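You operate a simulated robot arm through the tools that you are given. There is no shell and no other tool. Be economical: measure what you need, move in short steps, check, and stop when the job is done.

You run a simulated robot arm. Do the job below in one go: nothing can be reset, and whatever is moved stays where it is left.

JOB
The straps on bins A and B are too tight: free each one and ratchet it back to green.
Fine: hooks end on their bars, ball levers at HOLD; wind no pointer back into the red.
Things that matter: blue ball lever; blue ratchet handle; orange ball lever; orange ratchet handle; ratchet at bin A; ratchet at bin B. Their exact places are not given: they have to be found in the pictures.

Only the result counts: the job must be done as asked and must still hold three seconds after the hand-in. Knocking over, shifting, dropping, spilling or breaking anything else fails it.

ROBOT AND FRAMES
A 6-joint arm with a two-finger parallel gripper on a trunk, on a base that drives. Base frame: it is fixed to the floor where the robot stands at the start and does not move with it; the origin is under the middle of the robot, x ahead of it, y to its left, z up; the surface under the hand at the start is at about z = 100. Readings come in cm, degrees, newtons and seconds.
With the tool pointing down near the work surface it reaches from about 14 to 82 cm from the robot's upright axis, wherever it stands. Its first joint turns from -166.0 to 166.0 degrees. Places, roughly: blue ball lever [50, -10, 110]; blue ratchet handle [50, -30, 110]; orange ball lever [50, 0, 110]; orange ratchet handle [50, 20, 110]; ratchet at bin A [60, 10, 110]; ratchet at bin B [50, -20, 110]. Payload 3.91 kg.
The TCP is the grasp point between the finger pads, 3 cm short of the fingertips. In the tool frame z runs along the fingers and y along their closing line. The gripper opens to 11 cm. The fingers are 2 cm wide and 1 cm thick; the gripper's body (4.8 by 11.2 cm) begins 5.5 cm behind the TCP.
Orientation is that of the tool frame in the base frame, as a unit quaternion [x, y, z, w]. With the fingers straight down and closing along the base's y, the tool's x points along the base's -x, its y along +y and its z along -z.

CONTROLS
- The arm moves only by the tool apply_moves. Its argument "series" is a list of rows, each a list of 3 entries, a list of its own where there are three numbers: the turn, a rotation vector about the base's x, y, z in degrees, then the shift along the base's x, y, z in cm, then the gripper command, from -1 (shut) to 1 (fully open), values between in proportion. In form: [[[rx, ry, rz], [tx, ty, tz], claw], ...]. A call has 1 to 20 rows; each row shifts and turns the commanded pose from where the row before left it. Each row takes 0.2 s and may step no farther than 5 cm and 8.6 degrees from the row before; otherwise, or with a gripper value out of range, the whole call is refused. Where a pose cannot be reached the arm comes as near as it can. A force on the tool above 90 N (or 10 N above the force at the start of the call, whichever is more), or a blocked arm, ends the call early, and 0.2 s more pass. Each finger travels about 10.8 cm/s and halts on what it meets, pressing with about 30 N; the grip force reading is that of the motor and also rises with nothing between the fingers. The clock runs only during rows and for 0.2 s after the last one: add rows that do not move to give the fingers time. The reply holds the time, the measured pose of the TCP, the force on the tool along the base axes, the opening and the grip force, in the units named above and with some noise, with the torque about the TCP (base axes, N m) and any sound that the robot's microphone picked up.
- Cameras (640 x 400 px; columns grow to the right, rows downward): "scene" is now at [-8.56, -0.85, 153.25]; the picture's right is [-0.12, -0.99, 0.00], its down [-0.61, 0.07, -0.79] and it looks along [0.78, -0.09, -0.62] (base axes); focal length 261 px, centre (320, 200). "wrist" rides on the gripper at [7.7, 0.7, -11.4] in the tool frame; the picture's right is [-0.09, 1.00, 0.00], its down [-0.80, -0.07, -0.59] and it looks along [-0.59, -0.05, 0.80] (tool axes); focal length 270 px, centre (320, 200).
- snapshot(camera): a new picture of that camera. The clock stands still meanwhile.
- raise_lower(by): slides the trunk up (or, below 0, down) by that many cm; the arm and the scene camera ride with it, the base frame stays. It gives what a move gives, with no picture.
- drive_base(legs): drives the robot by 1 to 6 legs, each [ahead, left, turn to the left] in cm, cm and degrees, along the robot's own axes; the way and the turn of a leg run together, so that a leg with both is an arc; at most 150 cm and 180 degrees a leg. The arm and the cameras ride along, it lands a little off, and it stops where it bumps. It gives what a move gives.
- head_to(pan, tilt): turns the head with the scene camera to pan (to the left, within 86 degrees either way) and tilt (down, from -29 to 69), counted from straight ahead of the robot. It gives what a move gives.
- pixel_to_xyz(camera, pixels): for up to 12 pixels [column, row] of the newest picture of that camera ("zoom" is the newest enlarged one), the place [x, y, z] in the base frame of the surface seen there, good to about 0.2 cm. The clock stands still meanwhile.
- inspect(camera, box): a new picture of the part [left, top, right, bottom] of that camera's present view, enlarged. The clock stands still meanwhile.
- sign_off(): hands the job in; it is judged then, once.

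Keep the steps short. Do not move on a guess: measure, check each grasp and each placing, and mend mistakes. In all there are 80 turns and 52 pictures (those below and enlarged ones count). Leave the gripper open and the arm clear of the work at the hand-in unless told otherwise, and finish with a single line.

The tools are called after "Request:" by a JSON object that holds its "op" and its "data". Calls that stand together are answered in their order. apply_moves: Moves the arm, as the interface text tells. Its arguments: {"type":"object","properties":{"series":{"type":"array","items":{"type":"array"}}},"required":["series"]} The other tools are called the same way: raise_lower (by) slides the trunk up or down; drive_base (legs) drives the base; head_to (pan, tilt) turns the head that bears the scene camera; snapshot (camera) takes a picture; pixel_to_xyz (camera, pixels) gives the place of the surface under pixels of a picture; inspect (camera, box) takes an enlarged picture of a part of a camera's view; sign_off () hands the job in.

At the start:

```text
time: 0.0
tcp_pos: [42.75, -7.41, 114.96]
tcp_rot: [0.0, 1.0, 0.0, 0.0]
wrist_force: [0.8, -0.3, 0.4]
torque: [-0.01, 0.0, 0.02]
width: 10.99
gripper_force: 0.1
trunk travel left (down, up): [-47.5, 6.5]
robot x, y, heading: [-0.21, -0.3, 0.3]
head pan, tilt: [-6.7, 38.0]
```

scene: 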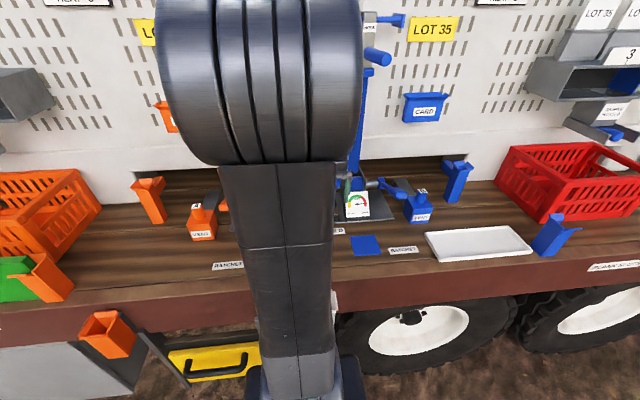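
wrist: 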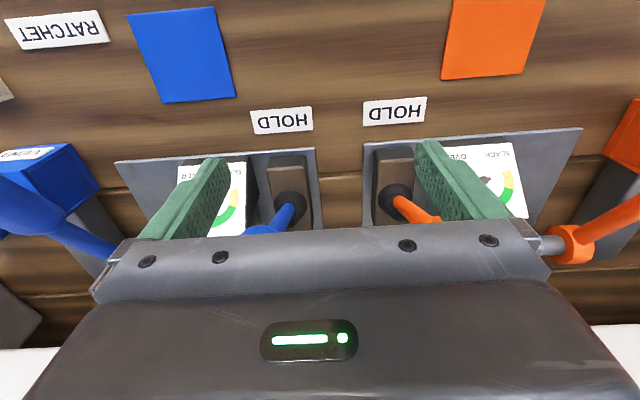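

The arm hides the middle of the scene picture. I'll raise the hand and draw it back, checking with the wrist camera.

Request:
{"op": "apply_moves", "data": {"series": [[[0, 0, 0], [-2, 0, 4], 1], [[0, 0, 0], [-2, 0, 4], 1], [[0, 0, 0], [-2, 0, 4], 1], [[0, 0, 0], [-2, 0, 4], 1], [[0, 0, 0], [-2, 0, 4], 1]]}}

Request:
{"op": "snapshot", "data": {"camera": "wrist"}}

Request:
{"op": "snapshot", "data": {"camera": "scene"}}

```text
time: 1.2
tcp_pos: [32.57, -7.49, 135.13]
tcp_rot: [0.0, 1.0, 0.0, 0.0]
wrist_force: [-1.0, -0.1, 0.7]
torque: [0.0, -0.01, 0.01]
width: 10.99
gripper_force: 0.0
trunk travel left (down, up): [-47.5, 6.5]
robot x, y, heading: [-0.19, 0.32, -0.2]
head pan, tilt: [-6.7, 38.0]
```

```text
49 pictures are left
```

wrist: 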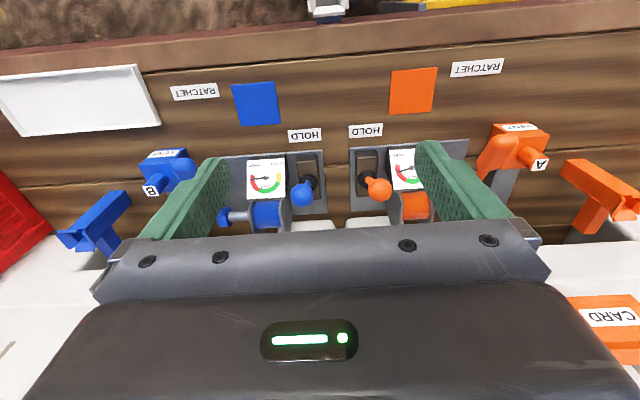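

```text
48 pictures are left
```

scene: 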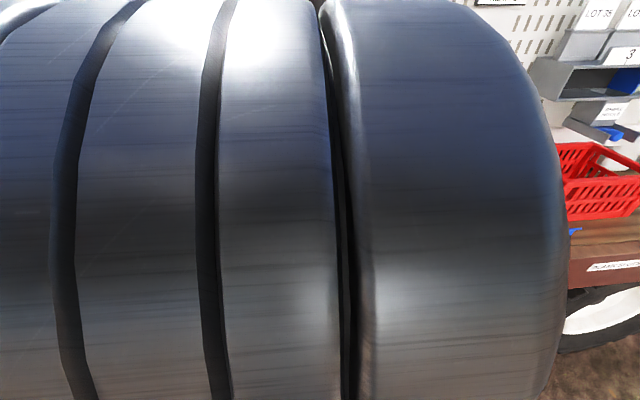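

The arm now blocks the whole scene view, while the wrist view shows both mechanisms upside down. I'll swing the hand high to the right, clear of the scene camera.

Request:
{"op": "apply_moves", "data": {"series": [[[0, 0, 0], [0, -4.5, 0], 1], [[0, 0, 0], [0, -4.5, 0], 1], [[0, 0, 0], [0, -4.5, 0], 1], [[0, 0, 0], [0, -4.5, 0], 1], [[0, 0, 0], [0, -4.5, 0], 1], [[0, 0, 0], [0, -4.5, 0], 1], [[0, 0, 0], [0, -4.5, 0], 1], [[0, 0, 0], [0, -4.5, 0], 1], [[0, 0, 0], [0, -4.5, 0], 1]]}}

Request:
{"op": "snapshot", "data": {"camera": "scene"}}

```text
time: 3.2
tcp_pos: [32.6, -48.1, 134.84]
tcp_rot: [0.0, 1.0, 0.0, 0.0]
wrist_force: [0.6, -0.2, 1.0]
torque: [0.02, 0.01, -0.01]
width: 11.01
gripper_force: 0.0
trunk travel left (down, up): [-47.5, 6.5]
robot x, y, heading: [0.25, 0.03, -0.1]
head pan, tilt: [-6.7, 38.0]
```

```text
47 pictures are left
```

scene: 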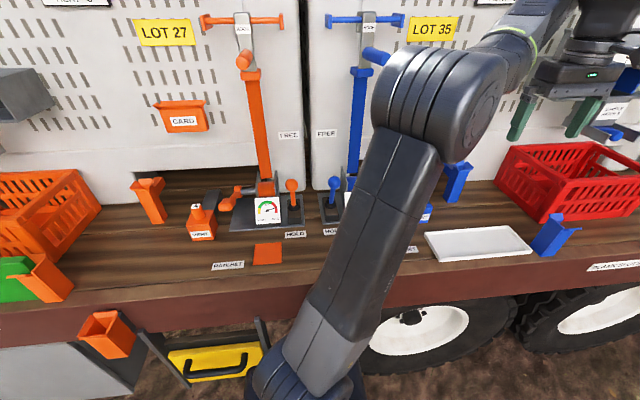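

Orange strap is now visible. I'll enlarge the orange mechanism and the upper bar.

Request:
{"op": "inspect", "data": {"camera": "scene", "box": [170, 150, 350, 275]}}

Request:
{"op": "pixel_to_xyz", "data": {"camera": "zoom", "pixels": [[360, 180], [430, 110], [432, 150], [190, 180], [240, 130], [130, 180], [450, 275], [440, 300]]}}

Request:
{"op": "inspect", "data": {"camera": "scene", "box": [180, 0, 460, 180]}}

```text
3.20 times, centred on (260, 212) of scene
```

zoom: 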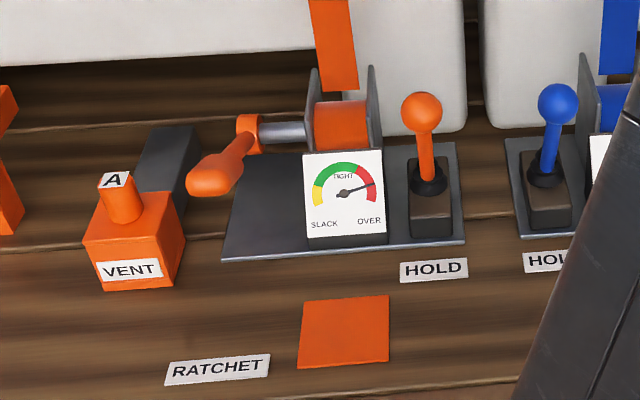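

```text
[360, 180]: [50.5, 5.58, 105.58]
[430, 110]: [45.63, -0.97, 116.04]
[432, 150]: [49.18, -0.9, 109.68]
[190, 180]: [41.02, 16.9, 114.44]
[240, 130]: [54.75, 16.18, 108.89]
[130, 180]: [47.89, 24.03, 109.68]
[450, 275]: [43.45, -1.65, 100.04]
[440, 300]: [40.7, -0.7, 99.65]
```

```text
2.22 times, centred on (320, 90) of scene
```

zoom: 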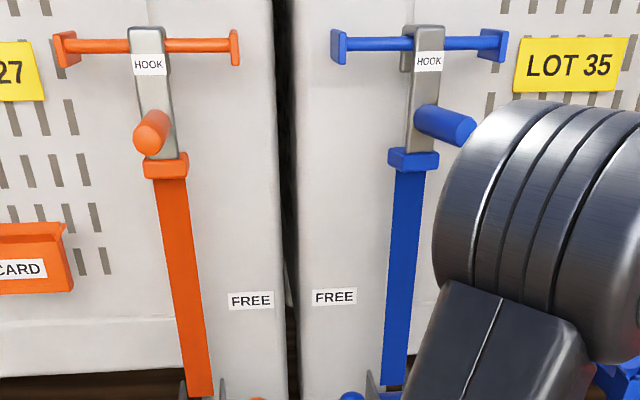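

Orange pointer is in the red (OVER); the lever leans toward the robot (HOLD), FREE is toward the bins. Now swing the hand to the left to see the blue side.

Request:
{"op": "apply_moves", "data": {"series": [[[0, 0, 0], [0, 4.9, 0], 1], [[0, 0, 0], [0, 4.9, 0], 1], [[0, 0, 0], [0, 4.9, 0], 1], [[0, 0, 0], [0, 4.9, 0], 1], [[0, 0, 0], [0, 4.9, 0], 1], [[0, 0, 0], [0, 4.9, 0], 1], [[0, 0, 0], [0, 4.9, 0], 1], [[0, 0, 0], [0, 4.9, 0], 1], [[0, 0, 0], [0, 4.9, 0], 1], [[0, 0, 0], [0, 4.9, 0], 1], [[0, 0, 0], [0, 4.9, 0], 1], [[0, 0, 0], [0, 4.9, 0], 1], [[0, 0, 0], [0, 4.9, 0], 1], [[0, 0, 0], [0, 4.9, 0], 1], [[0, 0, 0], [0, 4.9, 0], 1], [[0, 0, 0], [0, 4.9, 0], 1], [[0, 0, 0], [0, 4.9, 0], 1], [[0, 0, 0], [0, 4.9, 0], 1]]}}

Request:
{"op": "snapshot", "data": {"camera": "scene"}}

Request:
{"op": "inspect", "data": {"camera": "scene", "box": [300, 150, 480, 275]}}

```text
time: 7.0
tcp_pos: [32.76, 40.4, 135.08]
tcp_rot: [0.0, 1.0, -0.001, 0.0]
wrist_force: [0.9, 0.2, -0.5]
torque: [-0.01, -0.01, -0.01]
width: 11.01
gripper_force: 0.1
trunk travel left (down, up): [-47.5, 6.5]
robot x, y, heading: [0.18, -0.04, 0.2]
head pan, tilt: [-6.7, 38.0]
```

```text
44 pictures are left
```

scene: 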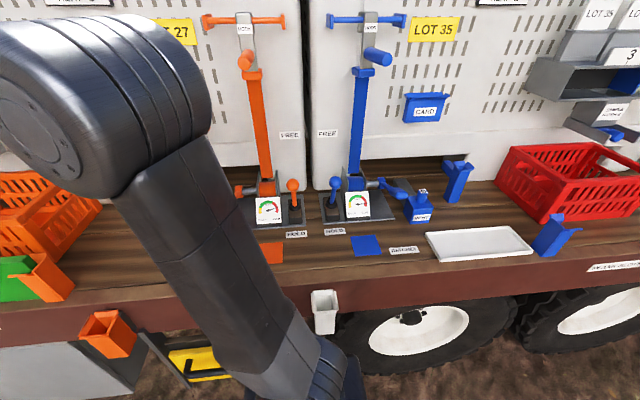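

```text
3.20 times, centred on (390, 212) of scene
```

zoom: 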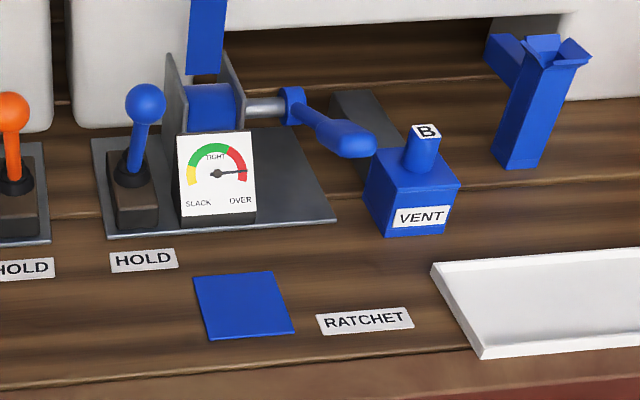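

Both pointers are in the red. I'll measure the blue lever ball and handle, and the orange handle doubtful points.

Request:
{"op": "pixel_to_xyz", "data": {"camera": "zoom", "pixels": [[146, 104], [136, 155], [132, 185], [265, 108], [292, 105], [310, 115], [330, 132], [350, 140], [368, 145], [425, 140], [215, 130], [210, 100]]}}

Request:
{"op": "inspect", "data": {"camera": "scene", "box": [225, 165, 345, 245]}}

```text
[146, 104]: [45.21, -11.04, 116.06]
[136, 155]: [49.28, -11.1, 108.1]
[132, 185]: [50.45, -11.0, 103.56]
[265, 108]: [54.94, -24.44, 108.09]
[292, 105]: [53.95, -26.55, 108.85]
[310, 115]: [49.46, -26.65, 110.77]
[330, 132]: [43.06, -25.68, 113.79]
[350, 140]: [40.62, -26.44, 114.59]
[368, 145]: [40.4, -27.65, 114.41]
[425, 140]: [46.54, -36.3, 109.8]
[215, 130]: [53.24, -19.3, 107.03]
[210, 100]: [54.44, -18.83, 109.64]
```

```text
5.00 times, centred on (285, 205) of scene
```

zoom: 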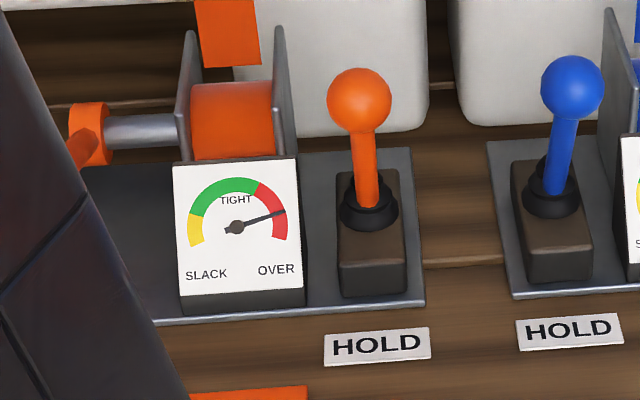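

I need clearances: strap, reel cheek plates, bin wall, gauge.

Request:
{"op": "pixel_to_xyz", "data": {"camera": "zoom", "pixels": [[230, 30], [285, 60], [278, 35], [187, 40], [350, 60], [180, 170], [292, 162], [235, 120], [360, 100], [395, 185], [85, 115], [430, 30]]}}

Request:
{"op": "inspect", "data": {"camera": "scene", "box": [200, 0, 420, 140]}}

Request:
{"op": "pixel_to_xyz", "data": {"camera": "zoom", "pixels": [[155, 260], [175, 370], [130, 170], [150, 210], [125, 30], [85, 55], [520, 165], [478, 195], [500, 60], [465, 300], [258, 388], [370, 380]]}}

```text
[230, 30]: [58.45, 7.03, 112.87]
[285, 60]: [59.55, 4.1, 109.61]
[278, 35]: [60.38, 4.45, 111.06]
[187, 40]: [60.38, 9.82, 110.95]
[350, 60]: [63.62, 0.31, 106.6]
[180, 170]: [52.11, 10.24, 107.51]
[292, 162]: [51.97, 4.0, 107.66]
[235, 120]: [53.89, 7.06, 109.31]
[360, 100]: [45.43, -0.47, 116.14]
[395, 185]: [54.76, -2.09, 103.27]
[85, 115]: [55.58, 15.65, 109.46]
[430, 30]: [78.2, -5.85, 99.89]
```

```text
2.86 times, centred on (310, 70) of scene
```

zoom: 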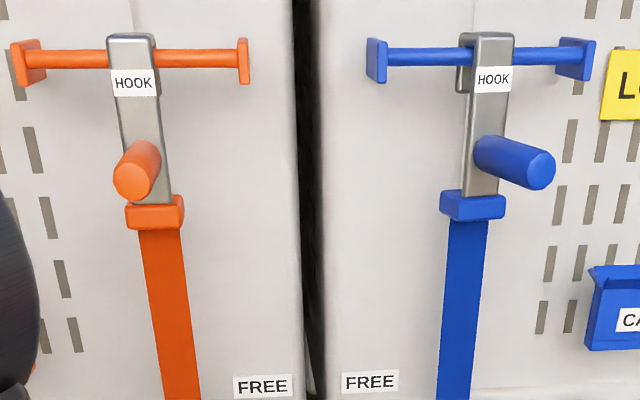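

```text
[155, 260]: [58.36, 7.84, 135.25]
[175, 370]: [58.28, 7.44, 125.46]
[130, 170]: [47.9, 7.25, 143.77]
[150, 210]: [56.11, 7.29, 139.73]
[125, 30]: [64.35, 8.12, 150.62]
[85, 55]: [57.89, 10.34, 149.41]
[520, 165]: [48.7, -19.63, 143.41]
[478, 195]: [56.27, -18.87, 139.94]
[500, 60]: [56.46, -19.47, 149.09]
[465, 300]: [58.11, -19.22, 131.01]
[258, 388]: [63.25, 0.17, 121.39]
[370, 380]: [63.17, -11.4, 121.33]
```

Bin wall at x≈63, straps at x≈58, hook knobs stick out to x≈48 at z 143. I'll tilt the tool forward 32° so the wrist stays back, and go behind the orange ball (centre ≈[46.7, -0.9, 115.2]).

Request:
{"op": "apply_moves", "data": {"series": [[[0, -8, 0], [0, -4.6, 0], 0.1], [[0, -8, 0], [0, -4.6, 0], 0.1], [[0, -8, 0], [0, -4.6, 0], 0.1], [[0, -8, 0], [0, -4.6, 0], 0.1], [[0, 0, 0], [0, -4.6, 0], 0.1], [[0, 0, 0], [0, -4.6, 0], 0.1], [[0, 0, 0], [0, -4.6, 0], 0.1], [[0, 0, 0], [0, -4.6, 0], 0.1], [[0, 0, 0], [0, -4.6, 0], 0.1], [[0, 0, 0], [3.6, 0, -4.3], 0.1], [[0, 0, 0], [3.9, 0, -4.3], 0.1]]}}

Request:
{"op": "snapshot", "data": {"camera": "wrist"}}

```text
refused: row 10 steps farther than a row can; nothing moved
```

```text
40 pictures are left
```

wrist: 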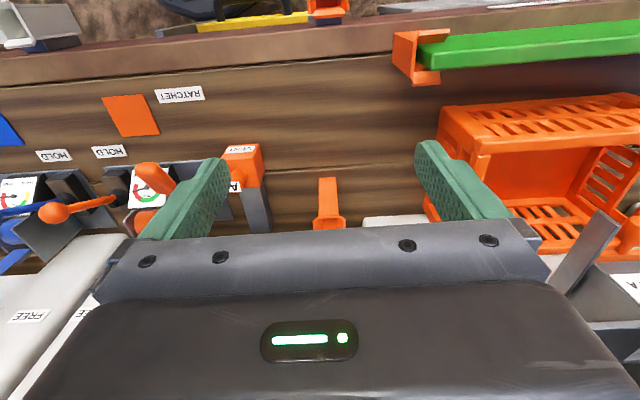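

A row was too long; split it into shorter steps.

Request:
{"op": "apply_moves", "data": {"series": [[[0, -8, 0], [0, -4.6, 0], 0.1], [[0, -8, 0], [0, -4.6, 0], 0.1], [[0, -8, 0], [0, -4.6, 0], 0.1], [[0, -8, 0], [0, -4.6, 0], 0.1], [[0, 0, 0], [0, -4.6, 0], 0.1], [[0, 0, 0], [0, -4.6, 0], 0.1], [[0, 0, 0], [0, -4.6, 0], 0.1], [[0, 0, 0], [0, -4.6, 0], 0.1], [[0, 0, 0], [0, -4.6, 0], 0.1], [[0, 0, 0], [2.5, 0, -3], 0.1], [[0, 0, 0], [2.5, 0, -3], 0.1], [[0, 0, 0], [2.5, 0, -3.2], 0.1]]}}

Request:
{"op": "snapshot", "data": {"camera": "wrist"}}

```text
time: 9.6
tcp_pos: [40.44, -1.31, 125.77]
tcp_rot: [0.001, 0.961, 0.0, 0.276]
wrist_force: [0.6, 0.8, 0.0]
torque: [0.0, 0.02, 0.06]
width: 6.05
gripper_force: 0.0
trunk travel left (down, up): [-47.5, 6.5]
robot x, y, heading: [-0.12, -0.06, 0.0]
head pan, tilt: [-6.7, 38.0]
```

```text
39 pictures are left
```

wrist: 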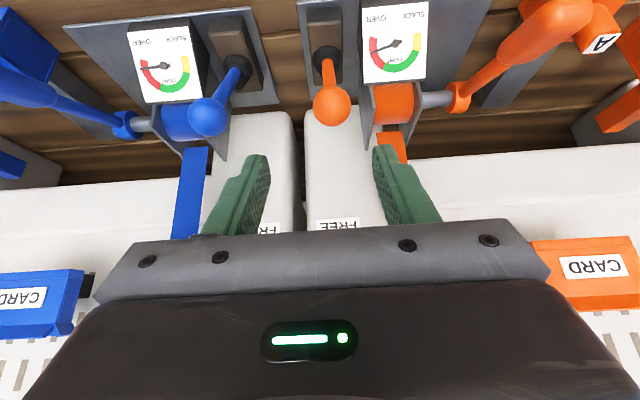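

The orange ball is in line at pixel (332,105). Measure it.

Request:
{"op": "pixel_to_xyz", "data": {"camera": "wrist", "pixels": [[332, 105], [314, 105], [350, 105], [328, 70], [209, 117]]}}

```text
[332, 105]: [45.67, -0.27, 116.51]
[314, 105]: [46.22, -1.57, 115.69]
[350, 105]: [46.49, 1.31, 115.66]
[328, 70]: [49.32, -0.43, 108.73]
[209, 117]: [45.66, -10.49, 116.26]
```

Ball centre ≈[46.8, -0.3, 115.2]. Advance along the fingers and close.

Request:
{"op": "apply_moves", "data": {"series": [[[0, 0, 0], [2.1, 0.9, -3.5], 0.1], [[0, 0, 0], [2.1, 0, -3.5], 0.1], [[0, 0, 0], [2.1, 0, -3.5], 0.1], [[0, 0, 0], [0, 0, 0], 0.1], [[0, 0, 0], [0, 0, 0], -0.6], [[0, 0, 0], [0, 0, 0], -0.6], [[0, 0, 0], [0, 0, 0], -0.6]]}}

Request:
{"op": "snapshot", "data": {"camera": "wrist"}}

```text
time: 11.2
tcp_pos: [46.57, -0.4, 115.45]
tcp_rot: [0.0, 0.961, 0.0, 0.275]
wrist_force: [-1.8, 1.0, 1.9]
torque: [0.01, 0.12, 0.0]
width: 3.26
gripper_force: 44.7
trunk travel left (down, up): [-47.5, 6.5]
robot x, y, heading: [-0.33, -0.29, -0.1]
head pan, tilt: [-6.7, 38.0]
```

```text
38 pictures are left
```

wrist: 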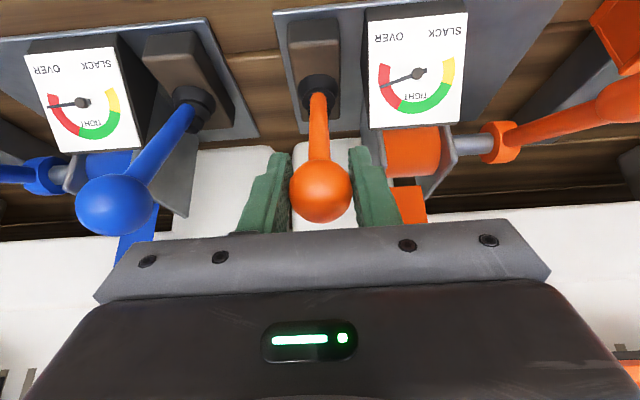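

The ball is held (3.26 cm). Now carry it on its arc toward FREE (+x), slowly.

Request:
{"op": "apply_moves", "data": {"series": [[[0, 0, 0], [1.2, 0, 0.4], -0.6], [[0, 0, 0], [1.2, 0, 0.3], -0.6], [[0, 0, 0], [1.2, 0, 0.2], -0.6], [[0, 0, 0], [1.2, 0, 0.1], -0.6], [[0, 0, 0], [1.2, 0, -0.1], -0.6], [[0, 0, 0], [1.2, 0, -0.2], -0.6], [[0, 0, 0], [1.2, 0, -0.3], -0.6], [[0, 0, 0], [1.2, 0, -0.4], -0.6]]}}

Request:
{"op": "snapshot", "data": {"camera": "wrist"}}

```text
time: 13.0
tcp_pos: [56.12, -0.37, 115.46]
tcp_rot: [-0.001, 0.961, 0.001, 0.277]
wrist_force: [0.3, -6.7, 18.9]
torque: [-0.09, 0.67, 0.02]
width: 3.27
gripper_force: 45.0
trunk travel left (down, up): [-47.5, 6.5]
robot x, y, heading: [0.34, 0.09, -0.1]
head pan, tilt: [-6.7, 38.0]
```

```text
37 pictures are left
```

wrist: 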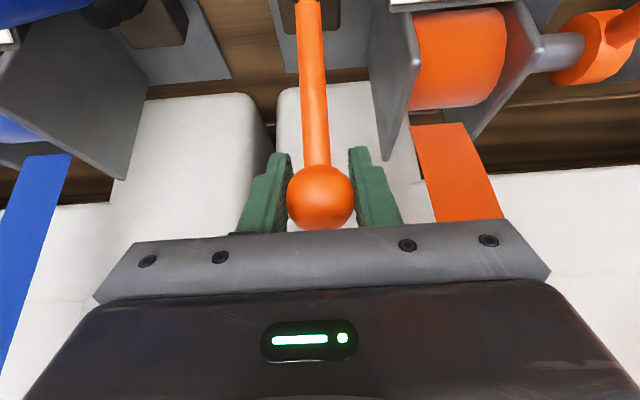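

No click reported yet; push a little further to feel the end stop.

Request:
{"op": "apply_moves", "data": {"series": [[[0, 0, 0], [0.6, 0, -0.3], -0.6], [[0, 0, 0], [0.6, 0, -0.4], -0.6], [[0, 0, 0], [0.0, 0, 0], -0.6]]}}

Request:
{"op": "snapshot", "data": {"camera": "scene"}}

```text
time: 13.8
tcp_pos: [57.25, -0.38, 114.79]
tcp_rot: [0.0, 0.961, 0.001, 0.278]
wrist_force: [2.5, -7.6, 24.0]
torque: [0.1, 0.92, 0.02]
width: 3.28
gripper_force: 44.5
trunk travel left (down, up): [-47.5, 6.5]
robot x, y, heading: [-0.23, 0.2, -0.0]
head pan, tilt: [-6.7, 38.0]
```

```text
36 pictures are left
```

scene: 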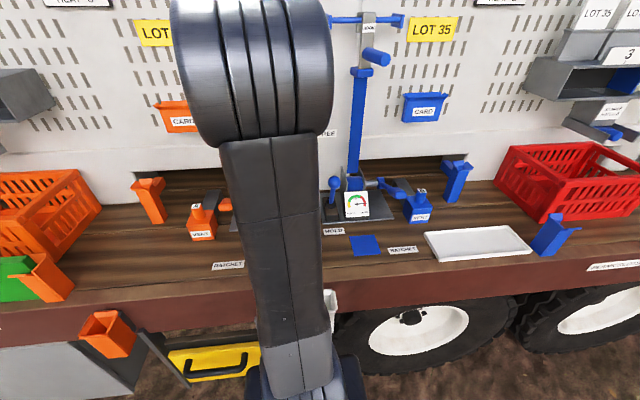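

Force along x is small, so no hard stop. I'll release and back off along the fingers to see lever and gauge.

Request:
{"op": "apply_moves", "data": {"series": [[[0, 0, 0], [0, 0, 0], 0.1], [[0, 0, 0], [0, 0, 0], 0.1], [[0, 0, 0], [-2.1, 0, 3.5], 0.1], [[0, 0, 0], [-2.1, 0, 3.5], 0.1], [[0, 0, 0], [-2.1, 0, 3.5], 0.1], [[0, 0, 0], [-4, 0, 2], 0.1], [[0, 0, 0], [-4, 0, 0], 0.1]]}}

Request:
{"op": "snapshot", "data": {"camera": "wrist"}}

```text
time: 15.4
tcp_pos: [43.06, -0.14, 127.44]
tcp_rot: [0.0, 0.961, -0.001, 0.277]
wrist_force: [-0.4, -0.1, -0.2]
torque: [0.0, 0.0, 0.0]
width: 6.09
gripper_force: 0.0
trunk travel left (down, up): [-47.5, 6.5]
robot x, y, heading: [0.31, -0.06, 0.0]
head pan, tilt: [-6.7, 38.0]
```

```text
35 pictures are left
```

wrist: 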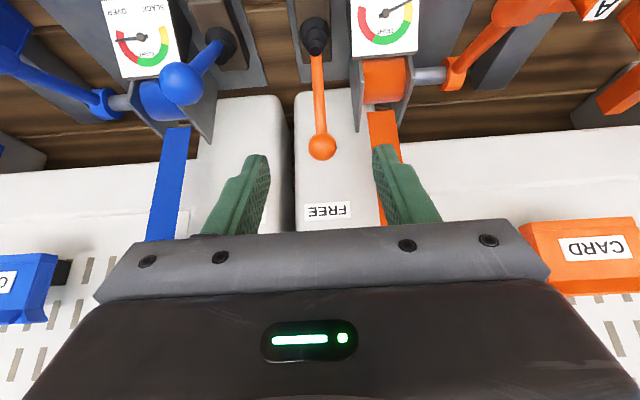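

It worked: the orange pointer went to slack and the lever stays at FREE. Measure the ball for the return.

Request:
{"op": "pixel_to_xyz", "data": {"camera": "wrist", "pixels": [[322, 147], [311, 147], [333, 147], [318, 90], [316, 55]]}}

Request:
{"op": "inspect", "data": {"camera": "wrist", "box": [250, 0, 450, 125]}}

```text
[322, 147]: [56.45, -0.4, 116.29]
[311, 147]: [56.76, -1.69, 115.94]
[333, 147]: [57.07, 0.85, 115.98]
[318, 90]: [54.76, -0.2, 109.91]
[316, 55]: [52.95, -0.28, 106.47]
```

```text
3.20 times, centred on (350, 62) of wrist
```

zoom: 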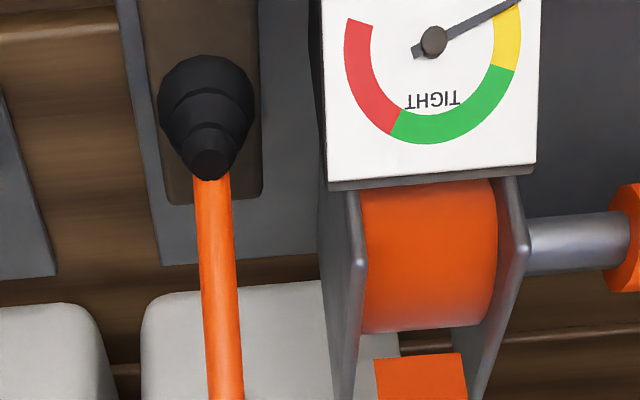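

Pointer now at the slack end. Grip the ball again and bring it back to HOLD.

Request:
{"op": "apply_moves", "data": {"series": [[[0, 0, 0], [4, -0.25, 0], 0.1], [[0, 0, 0], [4.2, 0, -1.7], 0.1], [[0, 0, 0], [2.1, 0, -3.5], 0.1], [[0, 0, 0], [2.1, 0, -3.5], 0.1], [[0, 0, 0], [2.1, 0, -3.5], 0.1], [[0, 0, 0], [0, 0, 0], -0.6], [[0, 0, 0], [0, 0, 0], -0.6], [[0, 0, 0], [0, 0, 0], -0.6], [[0, 0, 0], [-1.2, 0, 0.5], -0.6], [[0, 0, 0], [-1.2, 0, 0.4], -0.6], [[0, 0, 0], [-1.2, 0, 0.3], -0.6], [[0, 0, 0], [-1.2, 0, 0.1], -0.6], [[0, 0, 0], [-1.2, 0, 0], -0.6], [[0, 0, 0], [-1.2, 0, -0.1], -0.6], [[0, 0, 0], [-1.2, 0, -0.3], -0.6], [[0, 0, 0], [-1.2, 0, -0.4], -0.6], [[0, 0, 0], [-1.2, 0, -0.5], -0.6], [[0, 0, 0], [-0.4, 0, -0.2], -0.6], [[0, 0, 0], [0, 0, 0], -0.6]]}}

Request:
{"op": "snapshot", "data": {"camera": "wrist"}}

```text
time: 19.4
tcp_pos: [46.29, -0.77, 114.6]
tcp_rot: [0.0, 0.961, 0.0, 0.275]
wrist_force: [-0.1, 0.4, 1.1]
torque: [0.0, 0.0, 0.04]
width: 2.18
gripper_force: 0.1
trunk travel left (down, up): [-47.5, 6.5]
robot x, y, heading: [-0.26, -0.16, 0.0]
head pan, tilt: [-6.7, 38.0]
```

```text
33 pictures are left
```

wrist: 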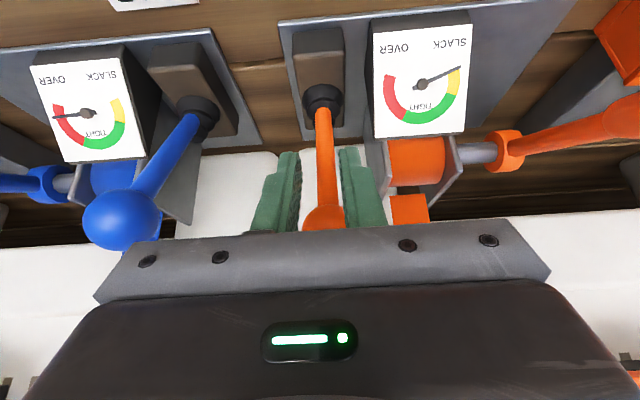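

The ball slipped up out of the pads. Open, back off along the fingers, and look.

Request:
{"op": "apply_moves", "data": {"series": [[[0, 0, 0], [0, 0, 0], 0.1], [[0, 0, 0], [0, 0, 0], 0.1], [[0, 0, 0], [-2.1, 0, 3.5], 0.1], [[0, 0, 0], [-2.1, 0, 3.5], 0.1], [[0, 0, 0], [-2.1, 0, 3.5], 0.1]]}}

Request:
{"op": "snapshot", "data": {"camera": "wrist"}}

Request:
{"op": "pixel_to_xyz", "data": {"camera": "wrist", "pixels": [[332, 105], [332, 120], [328, 140], [326, 90], [326, 75]]}}

```text
time: 20.6
tcp_pos: [40.49, -0.66, 124.52]
tcp_rot: [0.0, 0.964, -0.003, 0.267]
wrist_force: [0.0, 0.7, 0.1]
torque: [-0.02, 0.02, -0.02]
width: 6.04
gripper_force: 0.1
trunk travel left (down, up): [-47.5, 6.5]
robot x, y, heading: [0.04, 0.3, -0.0]
head pan, tilt: [-6.7, 38.0]
```

```text
32 pictures are left
```

wrist: 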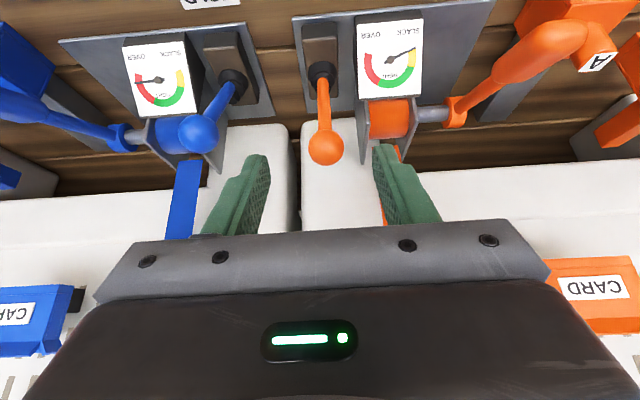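

```text
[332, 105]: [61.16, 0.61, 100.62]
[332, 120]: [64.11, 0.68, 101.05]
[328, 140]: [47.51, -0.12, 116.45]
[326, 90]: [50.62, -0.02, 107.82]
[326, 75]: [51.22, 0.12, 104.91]
```

Lever is about 2 cm short of HOLD (ball centre ≈[48.8, -0.1, 115.6]). Re-grip and pull the rest.

Request:
{"op": "apply_moves", "data": {"series": [[[0, 0, 0], [2, 0.5, 1], 0.1], [[0, 0, 0], [2.1, 0, -3.4], 0.1], [[0, 0, 0], [2.1, 0, -3.4], 0.1], [[0, 0, 0], [2.1, 0, -3.3], 0.1], [[0, 0, 0], [0, 0, 0], 0.1], [[0, 0, 0], [0, 0, 0], -0.6], [[0, 0, 0], [0, 0, 0], -0.6], [[0, 0, 0], [0, 0, 0], -0.6], [[0, 0, 0], [-0.7, 0, 0], -0.6], [[0, 0, 0], [-0.7, 0, -0.1], -0.6], [[0, 0, 0], [-0.7, 0, -0.2], -0.6], [[0, 0, 0], [-0.6, 0, -0.2], -0.6], [[0, 0, 0], [-0.5, 0, -0.2], -0.6], [[0, 0, 0], [0, 0, 0], -0.6]]}}

Request:
{"op": "snapshot", "data": {"camera": "wrist"}}

```text
time: 23.6
tcp_pos: [45.46, -0.28, 115.48]
tcp_rot: [0.0, 0.961, 0.001, 0.276]
wrist_force: [26.0, -24.8, 3.6]
torque: [-0.04, -0.05, -0.19]
width: 3.31
gripper_force: 45.5
trunk travel left (down, up): [-47.5, 6.5]
robot x, y, heading: [0.01, 0.28, 0.0]
head pan, tilt: [-6.7, 38.0]
```

```text
31 pictures are left
```

wrist: 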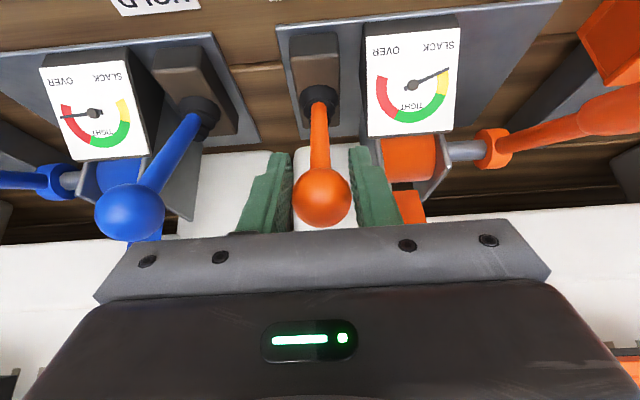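

Stop felt at HOLD (26 N). Release, back off, and shift across to the blue ball.

Request:
{"op": "apply_moves", "data": {"series": [[[0, 0, 0], [0.3, 0, 0], 0.1], [[0, 0, 0], [0, 0, 0], 0.1], [[0, 0, 0], [-2.1, 0, 3.5], 0.1], [[0, 0, 0], [-2.1, 0, 3.5], 0.1], [[0, 0, 0], [-2.1, 0, 3.5], 0.1], [[0, 0, 0], [0, -3.5, 0], 0.1], [[0, 0, 0], [0, -3.5, 0], 0.1], [[0, 0, 0], [1, -3.5, 0], 0.1]]}}

Request:
{"op": "snapshot", "data": {"camera": "wrist"}}

Request:
{"op": "pixel_to_xyz", "data": {"camera": "wrist", "pixels": [[330, 110], [330, 105], [325, 110], [440, 110], [445, 115]]}}

```text
time: 25.4
tcp_pos: [40.21, -10.66, 125.91]
tcp_rot: [0.0, 0.961, 0.0, 0.276]
wrist_force: [1.5, -0.8, 0.1]
torque: [0.02, 0.04, 0.01]
width: 6.03
gripper_force: 0.1
trunk travel left (down, up): [-47.5, 6.5]
robot x, y, heading: [0.04, 0.26, 0.0]
head pan, tilt: [-6.7, 38.0]
```

```text
30 pictures are left
```

wrist: 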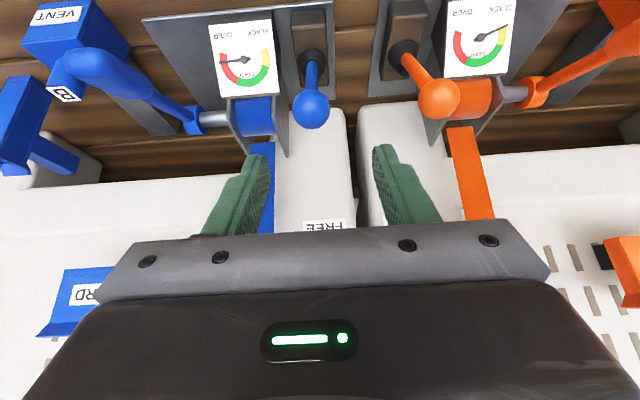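

```text
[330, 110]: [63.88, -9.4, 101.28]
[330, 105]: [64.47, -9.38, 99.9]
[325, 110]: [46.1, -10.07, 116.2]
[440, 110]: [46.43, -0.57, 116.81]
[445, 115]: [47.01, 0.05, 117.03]
```

Blue ball centre ≈[46.8, -11.1, 115.3]. Grip, carry to FREE, wait, carry back to HOLD without letting go.

Request:
{"op": "apply_moves", "data": {"series": [[[0, 0, 0], [2.1, -0.4, -3.5], 0.1], [[0, 0, 0], [2.2, 0, -3.5], 0.1], [[0, 0, 0], [2.2, 0, -3.5], 0.1], [[0, 0, 0], [0, 0, 0], 0.1], [[0, 0, 0], [0, 0, 0], -0.6], [[0, 0, 0], [0, 0, 0], -0.6], [[0, 0, 0], [0, 0, 0], -0.6], [[0, 0, 0], [1.2, 0, 0.4], -0.6], [[0, 0, 0], [1.2, 0, 0.4], -0.6], [[0, 0, 0], [1.2, 0, 0.3], -0.6], [[0, 0, 0], [1.2, 0, 0.1], -0.6], [[0, 0, 0], [1.2, 0, 0], -0.6], [[0, 0, 0], [1.2, 0, -0.1], -0.6], [[0, 0, 0], [1.2, 0, -0.3], -0.6], [[0, 0, 0], [1.2, 0, -0.4], -0.6], [[0, 0, 0], [1.2, 0, -0.5], -0.6], [[0, 0, 0], [0.4, 0, -0.2], -0.6], [[0, 0, 0], [0, 0, 0], -0.6], [[0, 0, 0], [0, 0, 0], -0.6]]}}

Request:
{"op": "apply_moves", "data": {"series": [[[0, 0, 0], [-1.2, 0, 0.5], -0.6], [[0, 0, 0], [-1.2, 0, 0.4], -0.6], [[0, 0, 0], [-1.2, 0, 0.3], -0.6], [[0, 0, 0], [-1.2, 0, 0.1], -0.6], [[0, 0, 0], [-1.2, 0, 0], -0.6], [[0, 0, 0], [-1.2, 0, -0.1], -0.6], [[0, 0, 0], [-1.2, 0, -0.2], -0.6], [[0, 0, 0], [-1.2, 0, -0.3], -0.6], [[0, 0, 0], [-1.2, 0, -0.3], -0.6], [[0, 0, 0], [-1.2, 0, -0.2], -0.6], [[0, 0, 0], [0, 0, 0], -0.6]]}}

Request:
{"op": "snapshot", "data": {"camera": "wrist"}}

```text
time: 29.4
tcp_pos: [57.92, -11.46, 115.27]
tcp_rot: [0.001, 0.96, 0.0, 0.278]
wrist_force: [2.7, -35.1, 21.0]
torque: [0.07, 1.1, 0.22]
width: 3.28
gripper_force: 45.8
trunk travel left (down, up): [-47.5, 6.5]
robot x, y, heading: [-0.25, -0.1, -0.2]
head pan, tilt: [-6.7, 38.0]
```

```text
time: 31.8
tcp_pos: [46.03, -11.24, 115.2]
tcp_rot: [0.001, 0.961, 0.001, 0.276]
wrist_force: [10.4, -28.4, 1.3]
torque: [0.04, -0.08, -0.02]
width: 3.63
gripper_force: 14.1
trunk travel left (down, up): [-47.5, 6.5]
robot x, y, heading: [0.24, -0.2, 0.1]
head pan, tilt: [-6.7, 38.0]
```

```text
29 pictures are left
```

wrist: 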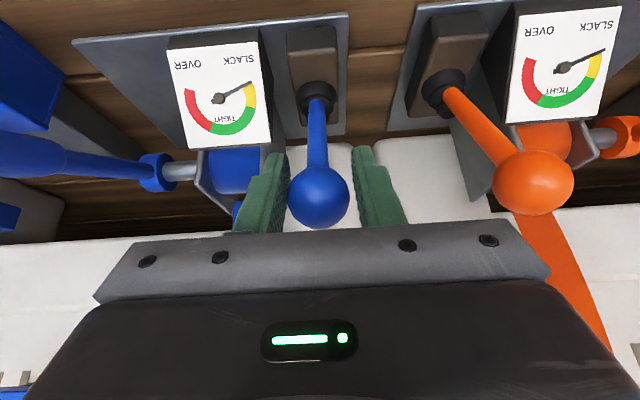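

Both gauges now read slack. Release, back off and check blue ball position against orange; then swing left up high to check hooks with scene later.

Request:
{"op": "apply_moves", "data": {"series": [[[0, 0, 0], [-0.5, 0, 0], -0.6], [[0, 0, 0], [0.5, 0, 0], 0.1], [[0, 0, 0], [0, 0, 0], 0.1], [[0, 0, 0], [-2.1, 0, 3.5], 0.1], [[0, 0, 0], [-2.1, 0, 3.5], 0.1], [[0, 0, 0], [-2.1, 0, 3.5], 0.1], [[0, 0, 0], [-2.1, 0, 3.5], 0.1], [[0, 0, 0], [-2.1, 4, 3.5], 0.1], [[0, 0, 0], [-2.1, 4, 2.5], 0.1]]}}

Request:
{"op": "snapshot", "data": {"camera": "wrist"}}

```text
refused: row 8 steps farther than a row can; nothing moved
```

```text
28 pictures are left
```

wrist: 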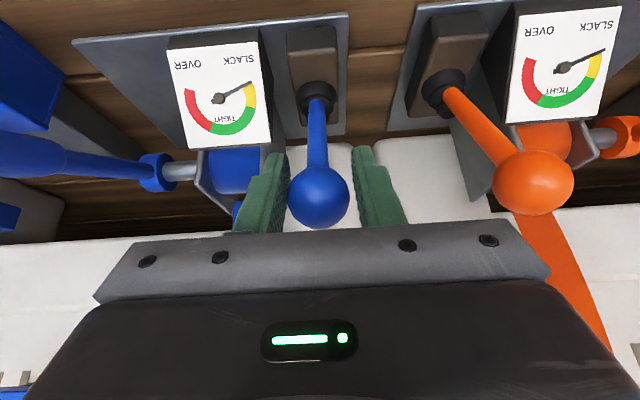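

A row was too long; retry with shorter steps.

Request:
{"op": "apply_moves", "data": {"series": [[[0, 0, 0], [-0.5, 0, 0], -0.6], [[0, 0, 0], [0.5, 0, 0], 0.1], [[0, 0, 0], [0, 0, 0], 0.1], [[0, 0, 0], [-2.1, 0, 3.5], 0.1], [[0, 0, 0], [-2.1, 0, 3.5], 0.1], [[0, 0, 0], [-2.1, 0, 3.5], 0.1], [[0, 0, 0], [-2.1, 0, 3.5], 0.1], [[0, 0, 0], [-2.1, 2.5, 3], 0.1], [[0, 0, 0], [-2.1, 2.5, 3], 0.1]]}}

Request:
{"op": "snapshot", "data": {"camera": "wrist"}}

```text
time: 34.0
tcp_pos: [36.99, -6.83, 131.09]
tcp_rot: [0.014, 0.979, -0.004, 0.205]
wrist_force: [1.3, 0.5, -0.1]
torque: [-0.03, 0.04, -0.04]
width: 6.05
gripper_force: 0.0
trunk travel left (down, up): [-47.5, 6.5]
robot x, y, heading: [0.14, 0.01, -0.2]
head pan, tilt: [-6.7, 38.0]
stopped in row 9: the arm was blocked; the commanded pose is now the measured one
```

```text
27 pictures are left
```

wrist: 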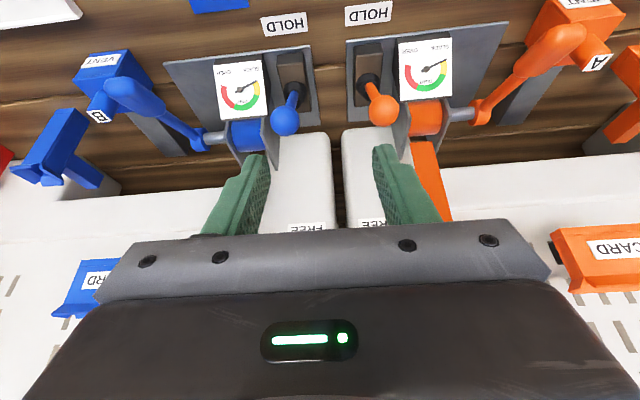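

Arm reached a joint limit (tilt now ≈24°), harmless. Both levers look alike at HOLD. Measure levers and the two ratchet handles in this view.

Request:
{"op": "pixel_to_xyz", "data": {"camera": "wrist", "pixels": [[285, 120], [383, 110], [112, 85], [140, 100], [163, 112], [185, 128], [200, 138], [572, 35], [545, 55], [522, 75], [483, 108], [95, 115]]}}

Request:
{"op": "inspect", "data": {"camera": "wrist", "box": [60, 30, 300, 180]}}

```text
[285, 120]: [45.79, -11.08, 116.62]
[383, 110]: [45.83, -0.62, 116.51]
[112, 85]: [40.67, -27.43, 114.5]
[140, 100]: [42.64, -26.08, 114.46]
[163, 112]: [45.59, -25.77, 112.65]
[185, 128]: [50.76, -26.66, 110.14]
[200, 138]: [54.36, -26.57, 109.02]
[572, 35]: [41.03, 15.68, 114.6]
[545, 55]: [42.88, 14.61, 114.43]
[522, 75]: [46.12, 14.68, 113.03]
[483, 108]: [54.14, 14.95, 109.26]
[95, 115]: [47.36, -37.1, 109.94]
```

```text
2.67 times, centred on (180, 105) of wrist
```

zoom: 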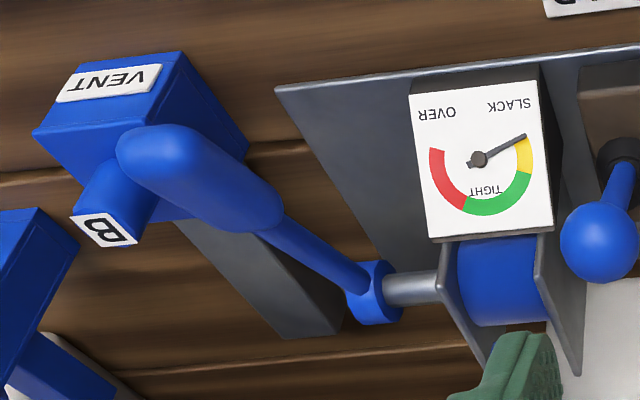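

Levers sit at equal HOLD positions. Blue handle lies in the plane y≈-26.6, hub ≈[55, -26.6, 108.3], pointing to the robot about 22° up. Go above its grip, then down astride it and close.

Request:
{"op": "apply_moves", "data": {"series": [[[0, 0, 0], [1, -4, 0], 0.1], [[0, 0, 0], [1, -4, 0], 0.1], [[0, 0, 0], [1, -4, -1], 0.1], [[0, 0, 0], [1, -4, -1], 0.1], [[0, 0, 0], [1, -3.8, -1], 0.1], [[0, 0, 0], [0, 0, -4.5], 0.1], [[0, 0, 0], [0, 0, -3], 0.1], [[0, 0, 0], [0, 0, 0], 0.1]]}}

Request:
{"op": "snapshot", "data": {"camera": "wrist"}}

Request:
{"op": "inspect", "data": {"camera": "scene", "box": [170, 0, 410, 150]}}

```text
time: 35.8
tcp_pos: [41.62, -26.58, 121.16]
tcp_rot: [0.012, 0.977, -0.004, 0.212]
wrist_force: [0.6, -0.6, 0.6]
torque: [0.0, 0.01, 0.03]
width: 6.04
gripper_force: 0.0
trunk travel left (down, up): [-47.5, 6.5]
robot x, y, heading: [0.28, 0.15, -0.1]
head pan, tilt: [-6.7, 38.0]
```

```text
25 pictures are left
```

wrist: 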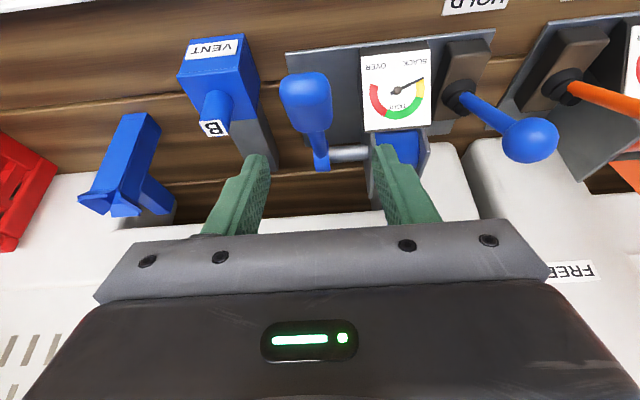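

```text
2.67 times, centred on (290, 75) of scene
```

zoom: 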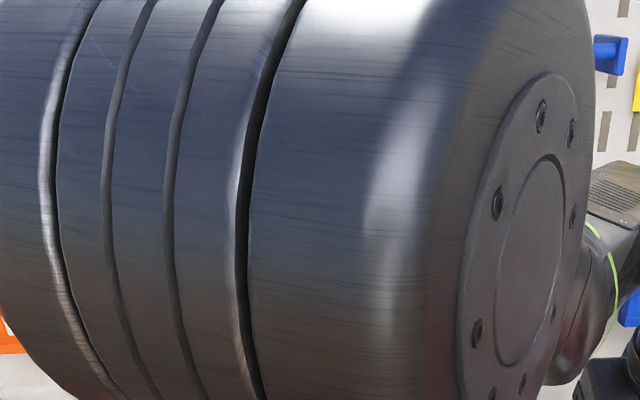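

Handle is between the fingers. Descend on the grip and close.

Request:
{"op": "apply_moves", "data": {"series": [[[0, 0, 0], [0, -0.1, -3.7], 0.1], [[0, 0, 0], [0.2, 0, -3.7], 0.1], [[0, 0, 0], [0, 0, 0], 0.1], [[0, 0, 0], [0, 0, 0], -0.7], [[0, 0, 0], [0, 0, 0], -0.7], [[0, 0, 0], [0, 0, 0], -0.7]]}}

Request:
{"op": "snapshot", "data": {"camera": "wrist"}}

```text
time: 37.2
tcp_pos: [41.69, -27.29, 113.64]
tcp_rot: [0.012, 0.977, -0.004, 0.212]
wrist_force: [-1.5, -37.4, 2.4]
torque: [-0.01, -0.17, 1.13]
width: 3.43
gripper_force: 45.5
trunk travel left (down, up): [-47.5, 6.5]
robot x, y, heading: [-0.54, -0.12, -0.2]
head pan, tilt: [-6.7, 38.0]
```

```text
23 pictures are left
```

wrist: 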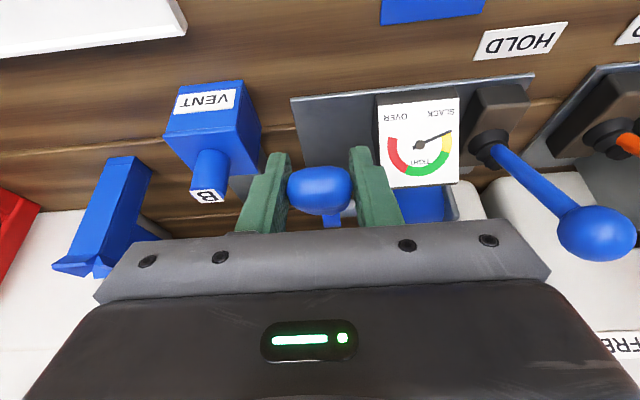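

Gripped (3.43 cm). Relieve side force by 0.6 cm, then raise the handle ~18° on its arc and watch the gauge.

Request:
{"op": "apply_moves", "data": {"series": [[[0, 0, 0], [0, -0.6, 0], -0.7], [[0, 0, 0], [0.5, 0, 1.1], -0.7], [[0, 0, 0], [0.55, 0, 1.0], -0.7], [[0, 0, 0], [0.65, 0, 0.95], -0.7], [[0, 0, 0], [0.7, 0, 0.9], -0.7], [[0, 0, 0], [0, 0, 0], -0.7]]}}

Request:
{"op": "snapshot", "data": {"camera": "wrist"}}

```text
time: 38.6
tcp_pos: [44.28, -27.1, 117.73]
tcp_rot: [0.012, 0.977, -0.004, 0.214]
wrist_force: [1.2, -0.5, 0.0]
torque: [0.02, 0.02, 0.03]
width: 1.64
gripper_force: 0.1
trunk travel left (down, up): [-47.5, 6.5]
robot x, y, heading: [-0.45, 0.22, 0.2]
head pan, tilt: [-6.7, 38.0]
```

```text
22 pictures are left
```

wrist: 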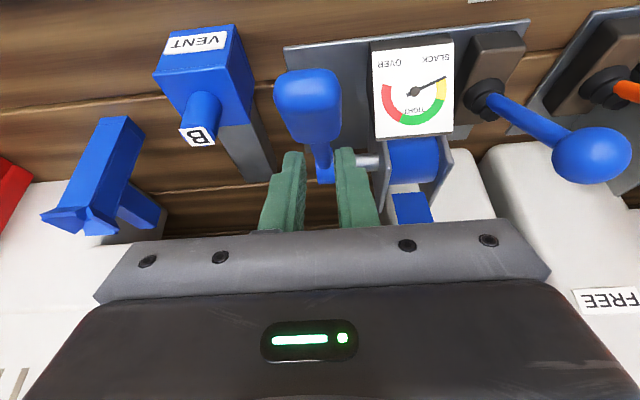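

The handle didn't follow upward; fingers slipped off. Re-grip and try pressing down instead.

Request:
{"op": "apply_moves", "data": {"series": [[[0, 0, 0], [0, 0, 1], 0.1], [[0, 0, 0], [0, 0, 2], 0.1], [[0, 0, 0], [-2.3, -0.2, 0], 0.1], [[0, 0, 0], [0, 0, -3.5], 0.1], [[0, 0, 0], [0, 0, -3.5], 0.1], [[0, 0, 0], [0, 0, 0], 0.1], [[0, 0, 0], [0, 0, 0], -0.7], [[0, 0, 0], [0, 0, 0], -0.7], [[0, 0, 0], [0, 0, 0], -0.7], [[0, 0, 0], [-0.3, 0, -1.0], -0.7], [[0, 0, 0], [-0.2, 0, -1.0], -0.7], [[0, 0, 0], [-0.2, 0, -1.0], -0.7], [[0, 0, 0], [0, 0, 0], -0.7]]}}

Request:
{"op": "snapshot", "data": {"camera": "wrist"}}

```text
time: 41.4
tcp_pos: [41.11, -27.37, 110.53]
tcp_rot: [0.013, 0.977, -0.006, 0.213]
wrist_force: [-2.5, 8.5, 11.5]
torque: [1.08, -1.44, 1.17]
width: 3.42
gripper_force: 45.1
trunk travel left (down, up): [-47.5, 6.5]
robot x, y, heading: [0.06, 0.0, -0.1]
head pan, tilt: [-6.7, 38.0]
```

```text
21 pictures are left
```

wrist: 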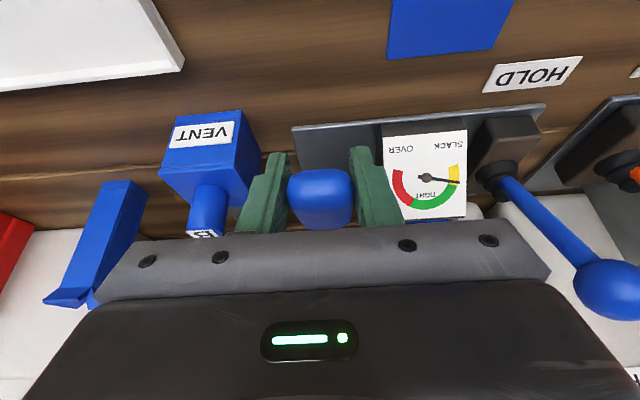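

Pressing down winds: the pointer moved off slack. Continue down a further ~3 cm and check.

Request:
{"op": "apply_moves", "data": {"series": [[[0, 0, 0], [-0.1, 0, -0.8], -0.7], [[0, 0, 0], [0, 0, -0.8], -0.7], [[0, 0, 0], [0, 0, -0.8], -0.7], [[0, 0, 0], [0, 0, -0.8], -0.7], [[0, 0, 0], [0, 0, 0], -0.7]]}}

Request:
{"op": "inspect", "data": {"camera": "wrist", "box": [200, 80, 520, 280]}}

```text
time: 42.6
tcp_pos: [40.8, -27.39, 107.64]
tcp_rot: [0.012, 0.977, -0.007, 0.213]
wrist_force: [-4.4, 0.1, 34.3]
torque: [0.85, -0.04, 1.2]
width: 3.47
gripper_force: 45.8
trunk travel left (down, up): [-47.5, 6.5]
robot x, y, heading: [0.37, -0.08, -0.1]
head pan, tilt: [-6.7, 38.0]
```

```text
2.00 times, centred on (360, 180) of wrist
```

zoom: 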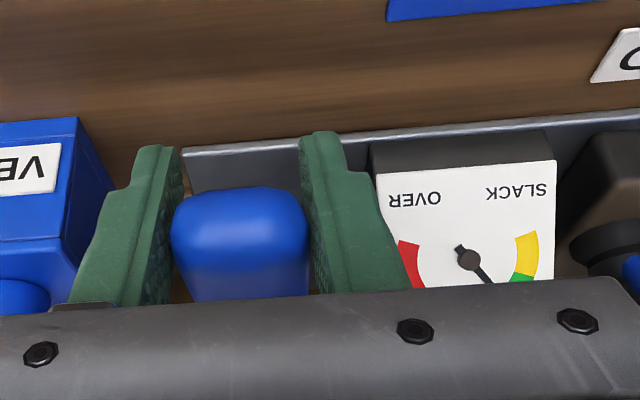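

Pointer is now in green, near its slack side. A bit more (0.8 cm), then release and rise to check it holds.

Request:
{"op": "apply_moves", "data": {"series": [[[0, 0, 0], [0, 0, -0.8], -0.7], [[0, 0, 0], [0, 0, 0], -0.7], [[0, 0, 0], [0, 0, 0.3], 0.1], [[0, 0, 0], [0, 0, 0], 0.1], [[0, 0, 0], [0, 0, 4], 0.1], [[0, 0, 0], [0, 0, 4], 0.1], [[0, 0, 0], [0, 0, 4], 0.1], [[0, 0, 0], [0, 0, 4], 0.1]]}}

Request:
{"op": "snapshot", "data": {"camera": "wrist"}}

Request:
{"op": "inspect", "data": {"camera": "wrist", "box": [280, 30, 520, 180]}}

```text
time: 44.4
tcp_pos: [40.96, -27.4, 122.97]
tcp_rot: [0.012, 0.977, -0.004, 0.212]
wrist_force: [-0.8, 0.2, -0.9]
torque: [0.02, 0.0, -0.03]
width: 6.05
gripper_force: 0.0
trunk travel left (down, up): [-47.5, 6.5]
robot x, y, heading: [-0.09, -0.16, 0.1]
head pan, tilt: [-6.7, 38.0]
```

```text
19 pictures are left
```

wrist: 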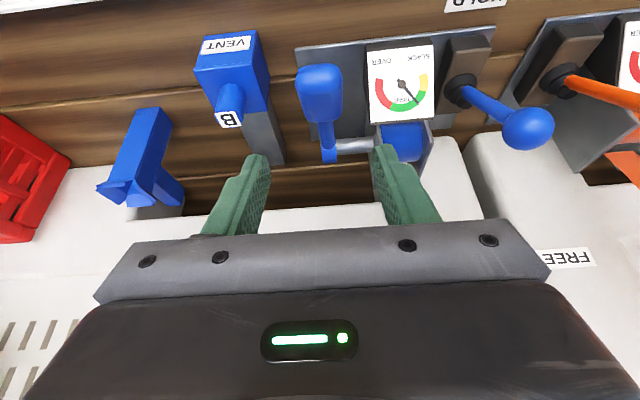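

```text
2.67 times, centred on (400, 105) of wrist
```

zoom: 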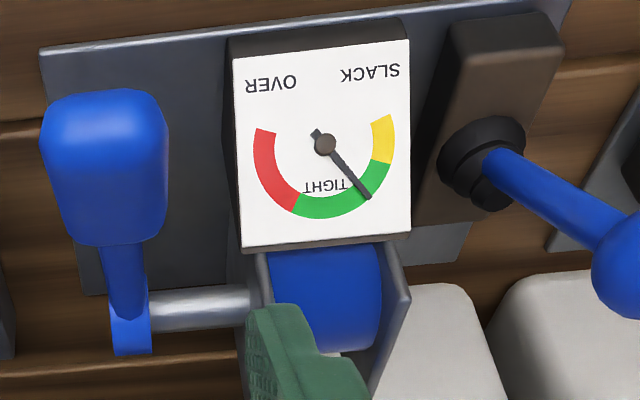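

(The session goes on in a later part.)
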